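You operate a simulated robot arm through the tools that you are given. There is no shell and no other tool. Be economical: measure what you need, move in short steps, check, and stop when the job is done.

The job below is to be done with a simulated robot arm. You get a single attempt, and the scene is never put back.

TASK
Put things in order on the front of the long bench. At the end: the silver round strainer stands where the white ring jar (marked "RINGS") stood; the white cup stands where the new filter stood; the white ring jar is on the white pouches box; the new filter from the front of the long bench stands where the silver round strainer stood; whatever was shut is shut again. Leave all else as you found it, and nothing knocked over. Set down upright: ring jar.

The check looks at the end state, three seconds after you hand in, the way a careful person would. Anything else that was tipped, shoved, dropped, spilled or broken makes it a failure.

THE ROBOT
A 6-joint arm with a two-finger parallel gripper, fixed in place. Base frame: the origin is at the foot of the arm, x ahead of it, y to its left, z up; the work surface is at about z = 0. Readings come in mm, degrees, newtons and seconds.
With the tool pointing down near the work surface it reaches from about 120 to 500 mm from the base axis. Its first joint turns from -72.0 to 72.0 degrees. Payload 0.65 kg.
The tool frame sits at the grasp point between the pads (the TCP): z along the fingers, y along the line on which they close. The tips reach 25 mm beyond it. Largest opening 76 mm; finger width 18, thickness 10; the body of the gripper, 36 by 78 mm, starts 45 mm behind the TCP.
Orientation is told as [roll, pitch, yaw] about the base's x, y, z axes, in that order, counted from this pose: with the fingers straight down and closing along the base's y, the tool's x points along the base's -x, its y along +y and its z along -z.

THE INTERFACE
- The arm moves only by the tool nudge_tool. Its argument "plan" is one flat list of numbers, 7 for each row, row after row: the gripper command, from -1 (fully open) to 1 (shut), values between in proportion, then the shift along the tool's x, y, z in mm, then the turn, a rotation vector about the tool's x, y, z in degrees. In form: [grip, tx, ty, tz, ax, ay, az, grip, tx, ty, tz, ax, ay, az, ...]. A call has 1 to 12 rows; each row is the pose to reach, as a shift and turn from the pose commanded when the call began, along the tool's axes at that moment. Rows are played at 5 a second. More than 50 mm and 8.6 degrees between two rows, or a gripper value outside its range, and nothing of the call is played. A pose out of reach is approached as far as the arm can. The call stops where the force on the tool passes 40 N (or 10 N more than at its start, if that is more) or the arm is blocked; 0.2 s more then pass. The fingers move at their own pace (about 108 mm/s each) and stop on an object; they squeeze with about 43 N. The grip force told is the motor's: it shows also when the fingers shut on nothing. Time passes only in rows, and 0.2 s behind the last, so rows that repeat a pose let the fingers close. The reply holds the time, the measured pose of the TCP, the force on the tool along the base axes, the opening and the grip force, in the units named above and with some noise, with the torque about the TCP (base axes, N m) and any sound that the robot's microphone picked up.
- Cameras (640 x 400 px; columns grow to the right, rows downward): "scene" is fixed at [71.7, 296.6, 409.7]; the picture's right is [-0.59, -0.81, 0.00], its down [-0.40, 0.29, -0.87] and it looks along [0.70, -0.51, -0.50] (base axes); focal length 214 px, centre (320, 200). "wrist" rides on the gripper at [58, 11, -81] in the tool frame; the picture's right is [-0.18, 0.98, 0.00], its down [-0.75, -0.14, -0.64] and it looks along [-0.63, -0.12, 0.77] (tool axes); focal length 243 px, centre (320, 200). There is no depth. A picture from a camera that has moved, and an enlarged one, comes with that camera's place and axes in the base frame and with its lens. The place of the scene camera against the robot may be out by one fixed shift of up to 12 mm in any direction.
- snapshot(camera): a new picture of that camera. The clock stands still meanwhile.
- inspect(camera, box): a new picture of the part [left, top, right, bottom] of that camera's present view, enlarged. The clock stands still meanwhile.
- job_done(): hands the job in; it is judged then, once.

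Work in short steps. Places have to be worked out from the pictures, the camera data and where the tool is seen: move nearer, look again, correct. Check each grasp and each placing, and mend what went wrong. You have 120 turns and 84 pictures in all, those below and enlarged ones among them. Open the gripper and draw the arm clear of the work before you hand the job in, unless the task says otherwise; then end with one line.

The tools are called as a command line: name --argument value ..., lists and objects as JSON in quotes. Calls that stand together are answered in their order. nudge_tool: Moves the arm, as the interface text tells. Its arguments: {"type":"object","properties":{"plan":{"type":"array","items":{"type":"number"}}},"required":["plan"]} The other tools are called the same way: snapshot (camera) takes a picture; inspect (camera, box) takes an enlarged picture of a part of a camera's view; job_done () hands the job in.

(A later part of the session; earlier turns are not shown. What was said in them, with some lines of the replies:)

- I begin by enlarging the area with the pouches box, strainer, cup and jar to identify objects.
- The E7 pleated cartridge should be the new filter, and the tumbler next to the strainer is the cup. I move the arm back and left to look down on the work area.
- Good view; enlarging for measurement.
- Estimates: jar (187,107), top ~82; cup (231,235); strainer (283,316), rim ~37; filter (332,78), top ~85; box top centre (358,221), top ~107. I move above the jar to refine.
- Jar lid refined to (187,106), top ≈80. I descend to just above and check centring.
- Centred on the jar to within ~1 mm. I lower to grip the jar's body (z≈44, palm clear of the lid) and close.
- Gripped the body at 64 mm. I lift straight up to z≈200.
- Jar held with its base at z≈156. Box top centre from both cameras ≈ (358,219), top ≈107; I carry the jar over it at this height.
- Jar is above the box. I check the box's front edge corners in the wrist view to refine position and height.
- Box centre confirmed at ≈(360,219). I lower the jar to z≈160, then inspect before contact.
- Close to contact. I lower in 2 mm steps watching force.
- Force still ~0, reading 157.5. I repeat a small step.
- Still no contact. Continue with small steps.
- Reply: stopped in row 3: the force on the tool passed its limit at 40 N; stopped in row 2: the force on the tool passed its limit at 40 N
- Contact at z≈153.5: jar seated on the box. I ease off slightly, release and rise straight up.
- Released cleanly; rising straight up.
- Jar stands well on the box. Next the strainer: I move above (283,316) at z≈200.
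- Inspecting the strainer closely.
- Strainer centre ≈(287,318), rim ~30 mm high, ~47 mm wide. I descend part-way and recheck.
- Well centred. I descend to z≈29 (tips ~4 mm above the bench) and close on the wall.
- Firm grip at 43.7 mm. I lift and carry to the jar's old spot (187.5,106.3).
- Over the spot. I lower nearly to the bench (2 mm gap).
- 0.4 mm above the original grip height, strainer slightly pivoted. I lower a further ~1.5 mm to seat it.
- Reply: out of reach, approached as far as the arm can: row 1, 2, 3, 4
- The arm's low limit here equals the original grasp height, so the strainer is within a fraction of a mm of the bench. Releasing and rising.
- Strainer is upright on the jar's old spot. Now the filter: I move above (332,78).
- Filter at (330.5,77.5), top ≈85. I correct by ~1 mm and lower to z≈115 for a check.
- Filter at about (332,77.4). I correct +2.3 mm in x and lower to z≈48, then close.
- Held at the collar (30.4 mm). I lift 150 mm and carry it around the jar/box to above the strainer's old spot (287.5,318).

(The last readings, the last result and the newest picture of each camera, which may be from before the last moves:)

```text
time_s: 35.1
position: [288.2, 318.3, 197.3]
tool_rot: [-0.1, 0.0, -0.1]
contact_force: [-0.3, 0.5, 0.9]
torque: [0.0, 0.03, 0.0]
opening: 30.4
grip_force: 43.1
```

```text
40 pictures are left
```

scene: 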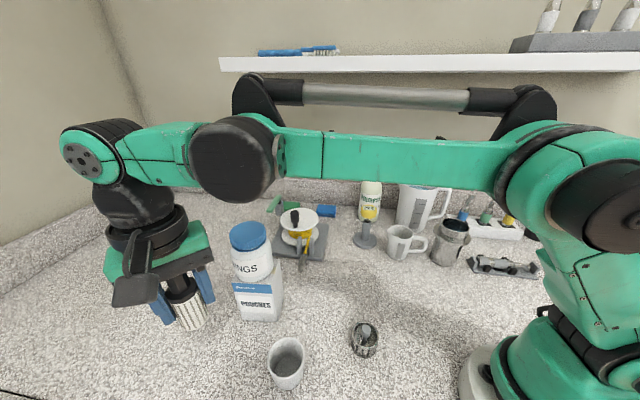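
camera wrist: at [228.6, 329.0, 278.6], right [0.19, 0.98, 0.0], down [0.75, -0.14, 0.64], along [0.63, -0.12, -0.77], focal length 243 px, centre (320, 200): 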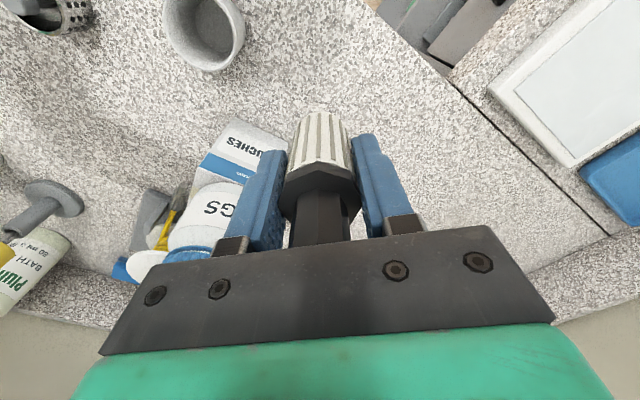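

Aligned with the strainer's old spot. Lowering to ~3 mm above, then seating with small steps.

nudge_tool --plan '[1, 0, 0, 40, 0, 0, 0, 1, 0, 0, 80, 0, 0, 0, 1, 0, 0, 115, 0, 0, 0, 1, 0, 0, 138, 0, 0, 0, 1, 0, 0, 147, 0, 0, 0, 1, 0, 0, 147, 0, 0, 0]'

nudge_tool --plan '[1, 0, 0, 1, 0, 0, 0, 1, 0, 0, 2, 0, 0, 0, 1, 0, 0, 3, 0, 0, 0, 1, 0, 0, 3.7, 0, 0, 0, 1, 0, 0, 3.7, 0, 0, 0]'

inspect --camera "wrist" --box '[200, 40, 440, 240]'

```text
time_s: 36.5
position: [288.9, 317.1, 49.8]
tool_rot: [0.1, 0.0, -0.1]
contact_force: [0.2, -0.1, -0.5]
torque: [-0.04, 0.0, 0.0]
opening: 30.4
grip_force: 42.8
```

```text
time_s: 37.7
position: [288.0, 318.1, 46.5]
tool_rot: [0.0, -0.1, -0.1]
contact_force: [-0.8, -1.7, 19.8]
torque: [-0.11, 0.02, 0.01]
opening: 30.3
grip_force: 43.1
```

```text
2.00 times, centred on (320, 140) of wrist
camera zoom: at [229.0, 328.7, 127.5], right [0.19, 0.98, 0.0], down [0.75, -0.14, 0.64], along [0.63, -0.12, -0.77], focal length 485 px, centre (320, 320)
```

zoom: 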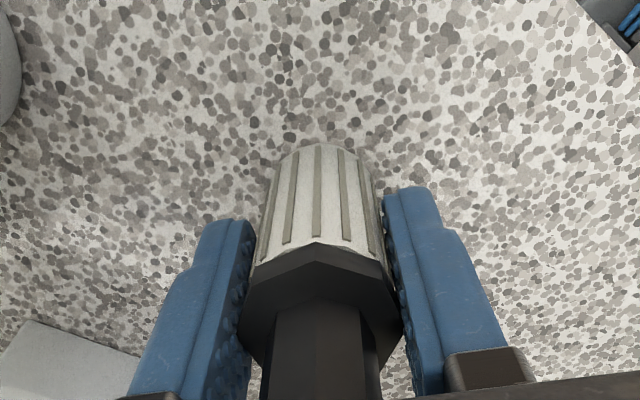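

Contact with ~20 N; filter is seated and vertical. Ease off 0.6 mm, release, and rise.

nudge_tool --plan '[1, 0, 0, -0.6, 0, 0, 0, 0.4, 0, 0, -0.6, 0, 0, 0, 0, 0, 0, -0.6, 0, 0, 0, -0.3, 0, 0, -0.6, 0, 0, 0, -0.3, 0, 0, -0.6, 0, 0, 0]'

nudge_tool --plan '[-0.3, 0, 0, -15, 0, 0, 0, -0.3, 0, 0, -50, 0, 0, 0, -0.3, 0, 0, -95, 0, 0, 0, -0.3, 0, 0, -143, 0, 0, 0, -0.3, 0, 0, -143, 0, 0, 0]'

snapshot --camera "wrist"

```text
time_s: 38.9
position: [287.1, 318.2, 46.8]
tool_rot: [0.0, 0.0, -0.1]
contact_force: [0.3, 0.8, -0.7]
torque: [-0.01, -0.02, -0.01]
opening: 49.3
grip_force: 0.1
```

```text
time_s: 40.1
position: [287.3, 317.8, 190.9]
tool_rot: [0.0, 0.0, -0.1]
contact_force: [-0.7, 0.1, 0.2]
torque: [-0.02, 0.01, -0.01]
opening: 49.4
grip_force: 0.0
```

```text
38 pictures are left
camera wrist: at [229.1, 328.9, 271.1], right [0.19, 0.98, 0.0], down [0.75, -0.14, 0.64], along [0.63, -0.12, -0.77], focal length 243 px, centre (320, 200)
```

wrist: 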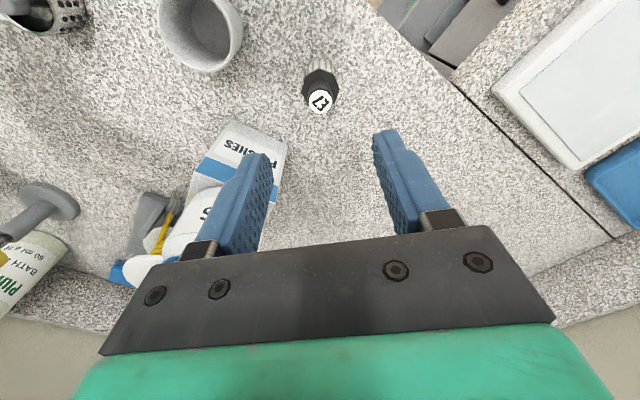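

Filter stands upright. Now to the cup: I move over (230,234) with full opening.

nudge_tool --plan '[-1, 19, -28, -10, 0, 0, 0, -1, 38, -56, -10, 0, 0, 0, -1, 57, -84, -10, 0, 0, 0, -1, 57, -84, -10, 0, 0, 0]'

snapshot --camera "wrist"

inspect --camera "wrist" --box '[240, 20, 400, 145]'

```text
time_s: 41.1
position: [230.6, 234.1, 201.4]
tool_rot: [-0.1, 0.0, -0.1]
contact_force: [0.0, 0.7, 0.3]
torque: [-0.01, 0.02, 0.0]
opening: 76.2
grip_force: 0.1
```

```text
37 pictures are left
camera wrist: at [171.8, 245.1, 281.5], right [0.19, 0.98, 0.0], down [0.75, -0.14, 0.64], along [0.63, -0.12, -0.77], focal length 243 px, centre (320, 200)
```

wrist: 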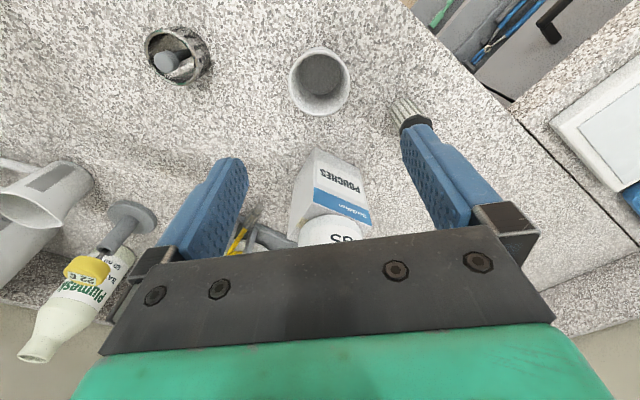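

```text
3.20 times, centred on (320, 82) of wrist
camera zoom: at [171.8, 245.1, 281.5], right [0.19, 0.98, 0.0], down [0.75, -0.14, 0.64], along [0.63, -0.12, -0.77], focal length 776 px, centre (320, 576)
```

zoom: 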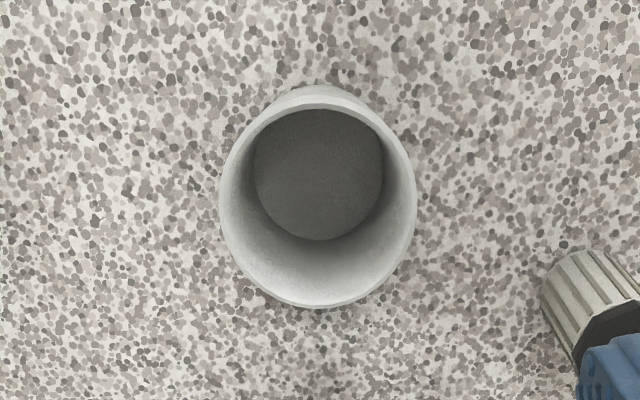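

Cup centre ≈(231,233.5), rim ~56 mm wide at ~45–50 mm height. I descend part-way and check.

nudge_tool --plan '[-1, 0, -0.5, 35, 0, 0, 0, -1, 0, -0.5, 70, 0, 0, 0, -1, 0, -0.5, 100, 0, 0, 0, -1, 0, -0.5, 100, 0, 0, 0]'

inspect --camera "wrist" --box '[200, 40, 440, 240]'

inspect --camera "scene" --box '[210, 260, 370, 400]'

```text
time_s: 42.1
position: [232.1, 233.1, 100.1]
tool_rot: [0.0, 0.0, -0.1]
contact_force: [0.6, -0.3, 0.6]
torque: [-0.01, 0.02, 0.01]
opening: 76.1
grip_force: 0.1
```

```text
2.00 times, centred on (320, 140) of wrist
camera zoom: at [171.8, 244.7, 180.9], right [0.19, 0.98, 0.0], down [0.75, -0.14, 0.64], along [0.63, -0.12, -0.77], focal length 485 px, centre (320, 320)
```

zoom: 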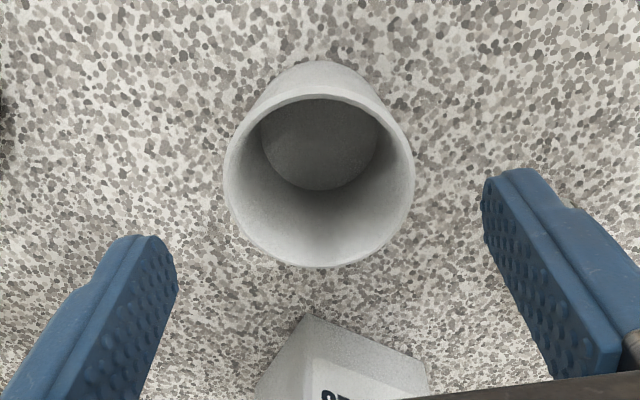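

```text
2.86 times, centred on (290, 330) of scene
camera zoom: at [71.7, 296.6, 409.7], right [-0.59, -0.81, 0.0], down [-0.4, 0.29, -0.87], along [0.7, -0.51, -0.5], focal length 613 px, centre (406, -171)
```

zoom: 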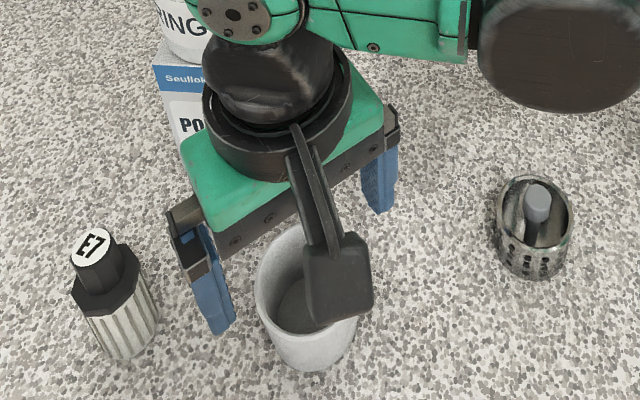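

Cup rim height ≈44, centre (231.3,233.2), matching the TCP. I lower to z≈34 and close.

nudge_tool --plan '[-1, 0, 0, 25, 0, 0, 0, -1, 0, 0, 50, 0, 0, 0, -1, 0, 0, 66, 0, 0, 0, -1, 0, 0, 66, 0, 0, 0, 0, 0, 0, 66, 0, 0, 0, 1, 0, 0, 66, 0, 0, 0, 1, 0, 0, 66, 0, 0, 0]'

inspect --camera "wrist" --box '[200, 40, 440, 240]'

```text
time_s: 43.7
position: [232.3, 233.9, 33.9]
tool_rot: [0.0, 0.1, -0.1]
contact_force: [0.5, -0.1, 0.0]
torque: [0.0, 0.02, -0.01]
opening: 50.6
grip_force: 43.0
```

```text
2.00 times, centred on (320, 140) of wrist
camera zoom: at [171.7, 244.5, 114.9], right [0.19, 0.98, 0.0], down [0.75, -0.14, 0.64], along [0.63, -0.12, -0.77], focal length 485 px, centre (320, 320)
```

zoom: 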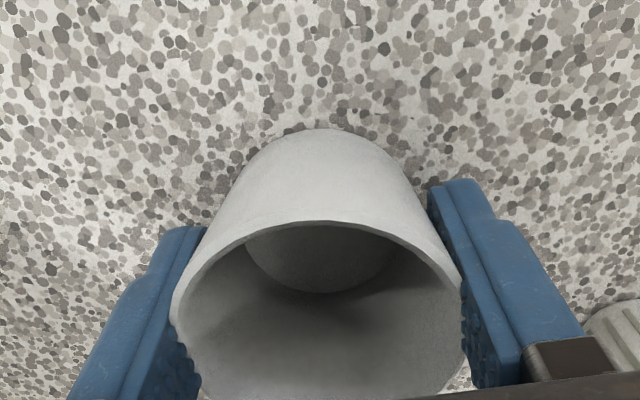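

Gripped the wall at 50.6 mm. I lift and check stability first.

nudge_tool --plan '[1, 0, 0, -8, 0, 0, 0, 1, 0, 0, -30, 0, 0, 0, 1, 0, 0, -70, 0, 0, 0, 1, 0, 0, -120, 0, 0, 0, 1, 0, 0, -120, 0, 0, 0]'

snapshot --camera "wrist"

snapshot --camera "scene"

```text
time_s: 44.9
position: [229.6, 234.2, 154.3]
tool_rot: [0.0, 0.0, -0.1]
contact_force: [1.0, 0.0, 0.2]
torque: [-0.01, 0.0, 0.0]
opening: 50.4
grip_force: 43.4
```

```text
32 pictures are left
camera wrist: at [170.7, 243.7, 235.1], right [0.19, 0.98, 0.0], down [0.75, -0.14, 0.64], along [0.63, -0.12, -0.77], focal length 243 px, centre (320, 200)
```

wrist: 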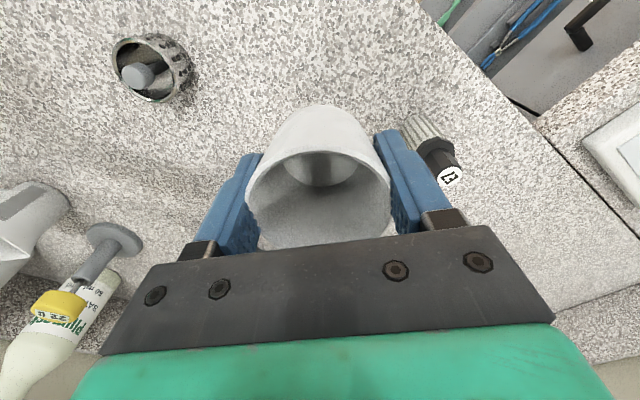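

```text
31 pictures are left
```

scene: 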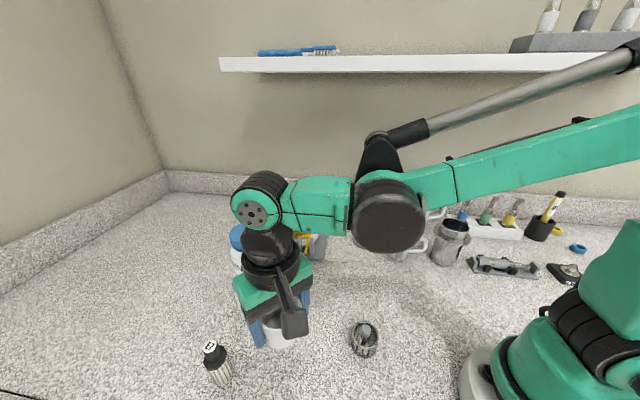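

Cup held straight. I carry it via (245,140) to above the filter's old spot (332,77).

nudge_tool --plan '[1, -7, -46, -10, 0, 0, 0, 1, -15, -93, -10, 0, 0, 0, 1, -44, -114, -10, 0, 0, 0, 1, -73, -135, -10, 0, 0, 0, 1, -102.5, -155.6, -10, 0, 0, 0, 1, -102.5, -155.6, -10, 0, 0, 0]'

snapshot --camera "wrist"

snapshot --camera "scene"

```text
time_s: 46.3
position: [333.1, 77.8, 163.9]
tool_rot: [-0.1, 0.0, -0.1]
contact_force: [0.1, -0.1, -0.2]
torque: [0.01, -0.01, 0.0]
opening: 50.3
grip_force: 43.2
```

```text
30 pictures are left
camera wrist: at [274.3, 88.1, 245.4], right [0.19, 0.98, 0.0], down [0.75, -0.14, 0.64], along [0.63, -0.12, -0.77], focal length 243 px, centre (320, 200)
```

wrist: 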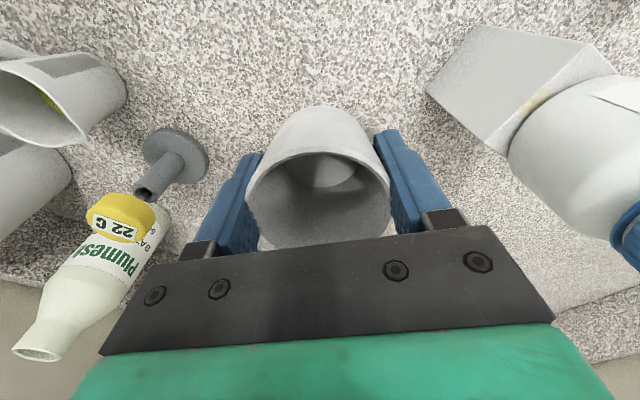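

```text
29 pictures are left
```

scene: 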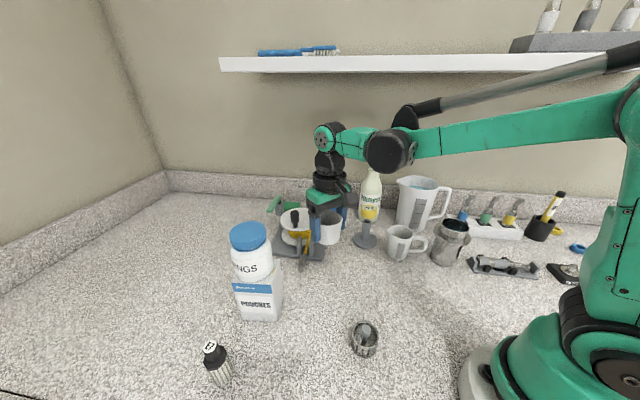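

Aligned. Lower to ~3 mm above the bench, then seat.

nudge_tool --plan '[1, 1, 0, 40, 0, 0, 0, 1, 1, 0, 80, 0, 0, 0, 1, 1, 0, 115, 0, 0, 0, 1, 1, 0, 127, 0, 0, 0, 1, 1, 0, 127, 0, 0, 0]'

nudge_tool --plan '[1, 0, 0, 1, 0, 0, 0, 1, 0, 0, 2, 0, 0, 0, 1, 0, 0, 3, 0, 0, 0, 1, 0, 0, 3.6, 0, 0, 0, 1, 0, 0, 3.6, 0, 0, 0]'

inspect --camera "wrist" --box '[200, 40, 440, 240]'

inspect --camera "scene" --box '[260, 190, 400, 310]'

```text
time_s: 47.5
position: [332.9, 77.5, 37.1]
tool_rot: [-0.1, 0.0, -0.1]
contact_force: [-0.4, -0.2, 0.7]
torque: [0.03, 0.0, 0.0]
opening: 50.6
grip_force: 43.3
```

```text
time_s: 48.7
position: [332.3, 77.1, 33.3]
tool_rot: [0.0, 0.0, -0.3]
contact_force: [0.4, -0.2, 0.2]
torque: [0.03, -0.01, -0.02]
opening: 50.3
grip_force: 43.3
```

```text
2.00 times, centred on (320, 140) of wrist
camera zoom: at [273.1, 88.5, 114.8], right [0.19, 0.98, 0.0], down [0.75, -0.14, 0.64], along [0.63, -0.12, -0.77], focal length 485 px, centre (320, 320)
```

zoom: 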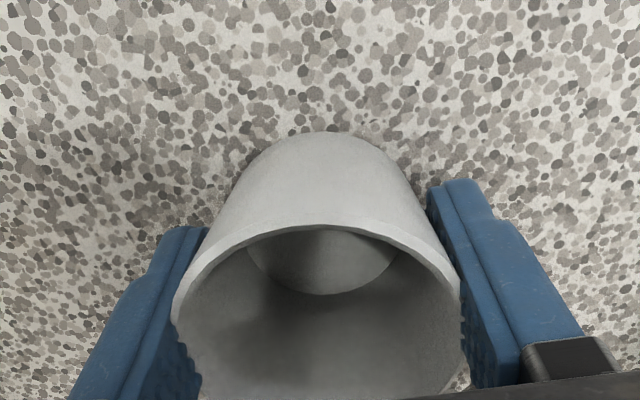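

```text
3.33 times, centred on (330, 250) of scene
camera zoom: at [71.7, 296.6, 409.7], right [-0.59, -0.81, 0.0], down [-0.4, 0.29, -0.87], along [0.7, -0.51, -0.5], focal length 715 px, centre (287, 33)
```

zoom: 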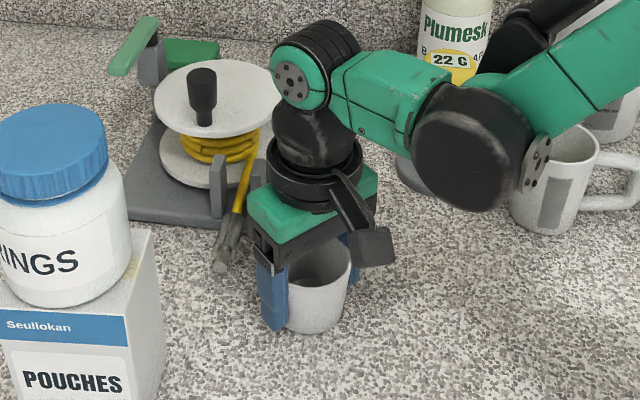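

At the original grip height, no contact force yet; I press slightly lower to confirm contact.

nudge_tool --plan '[1, 0, 0, 0.5, 0, 0, 0, 1, 0, 0, 1, 0, 0, 0, 1, 0, 0, 1.5, 0, 0, 0, 1, 0, 0, 1.5, 0, 0, 0]'

```text
time_s: 49.7
position: [331.6, 77.4, 31.5]
tool_rot: [0.0, 0.1, 0.0]
contact_force: [-1.3, 0.9, 34.2]
torque: [0.01, -0.04, 0.02]
opening: 50.7
grip_force: 43.2
```

Contact (34 N). I ease back 1 mm, release and rise straight up.

nudge_tool --plan '[1, 0, 0, -1, 0, 0, 0, 0.1, 0, 0, -1, 0, 0, 0, -0.5, 0, 0, -1, 0, 0, 0, -1, 0, 0, -1, 0, 0, 0, -1, 0, 0, -1, 0, 0, 0]'

nudge_tool --plan '[-1, 0, 0, -15, 0, 0, 0, -1, 0, 0, -50, 0, 0, 0, -1, 0, 0, -95, 0, 0, 0, -1, 0, 0, -140, 0, 0, 0, -1, 0, 0, -170, 0, 0, 0, -1, 30, 0, -190, 0, 0, 0, -1, 60, 0, -210, 0, 0, 0, -1, 90, 0, -220, 0, 0, 0, -1, 90, 0, -220, 0, 0, 0]'

snapshot --camera "scene"

snapshot --camera "wrist"

```text
time_s: 50.9
position: [332.4, 78.4, 32.5]
tool_rot: [0.0, 0.0, -0.2]
contact_force: [-0.1, 0.0, -0.4]
torque: [0.0, -0.01, 0.02]
opening: 76.1
grip_force: 0.0
```

```text
time_s: 52.9
position: [242.0, 77.9, 254.0]
tool_rot: [-0.1, -0.1, -0.2]
contact_force: [0.4, 0.2, 0.8]
torque: [0.01, 0.0, 0.02]
opening: 76.0
grip_force: 0.0
```

```text
26 pictures are left
```

scene: 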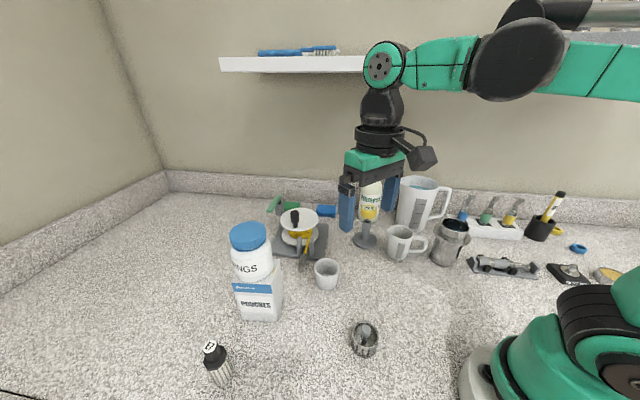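

```text
25 pictures are left
camera wrist: at [182.8, 88.2, 334.5], right [0.19, 0.98, 0.0], down [0.75, -0.14, 0.64], along [0.63, -0.12, -0.77], focal length 243 px, centre (320, 200)
```

wrist: 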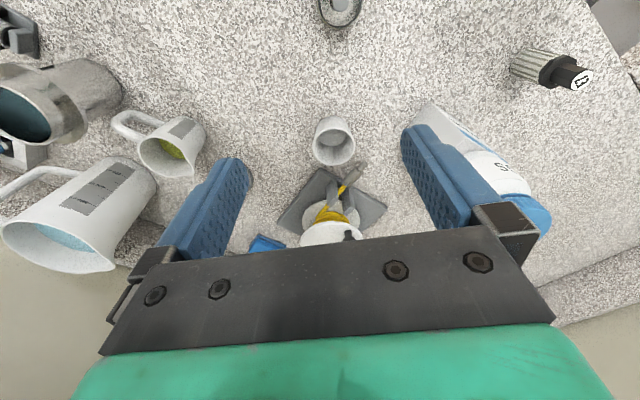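

All four are placed. One last close look at the jar and other placed items.

inspect --camera "scene" --box '[180, 210, 400, 395]'

```text
2.16 times, centred on (290, 302) of scene
camera zoom: at [71.7, 296.6, 409.7], right [-0.59, -0.81, 0.0], down [-0.4, 0.29, -0.87], along [0.7, -0.51, -0.5], focal length 464 px, centre (385, -22)
```

zoom: 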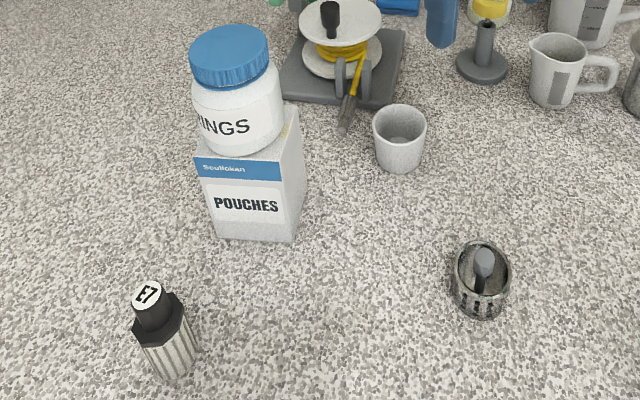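

Everything stands upright in place and the arm is clear with the gripper open; handing in.

job_done

```text
The job is handed in.
```

The bench is in order and handed in: the ring jar is upright on the pouches box, the strainer stands on the jar's old spot, the new filter on the strainer's, and the cup on the filter's; nothing was opened, and nothing was seen knocked over.
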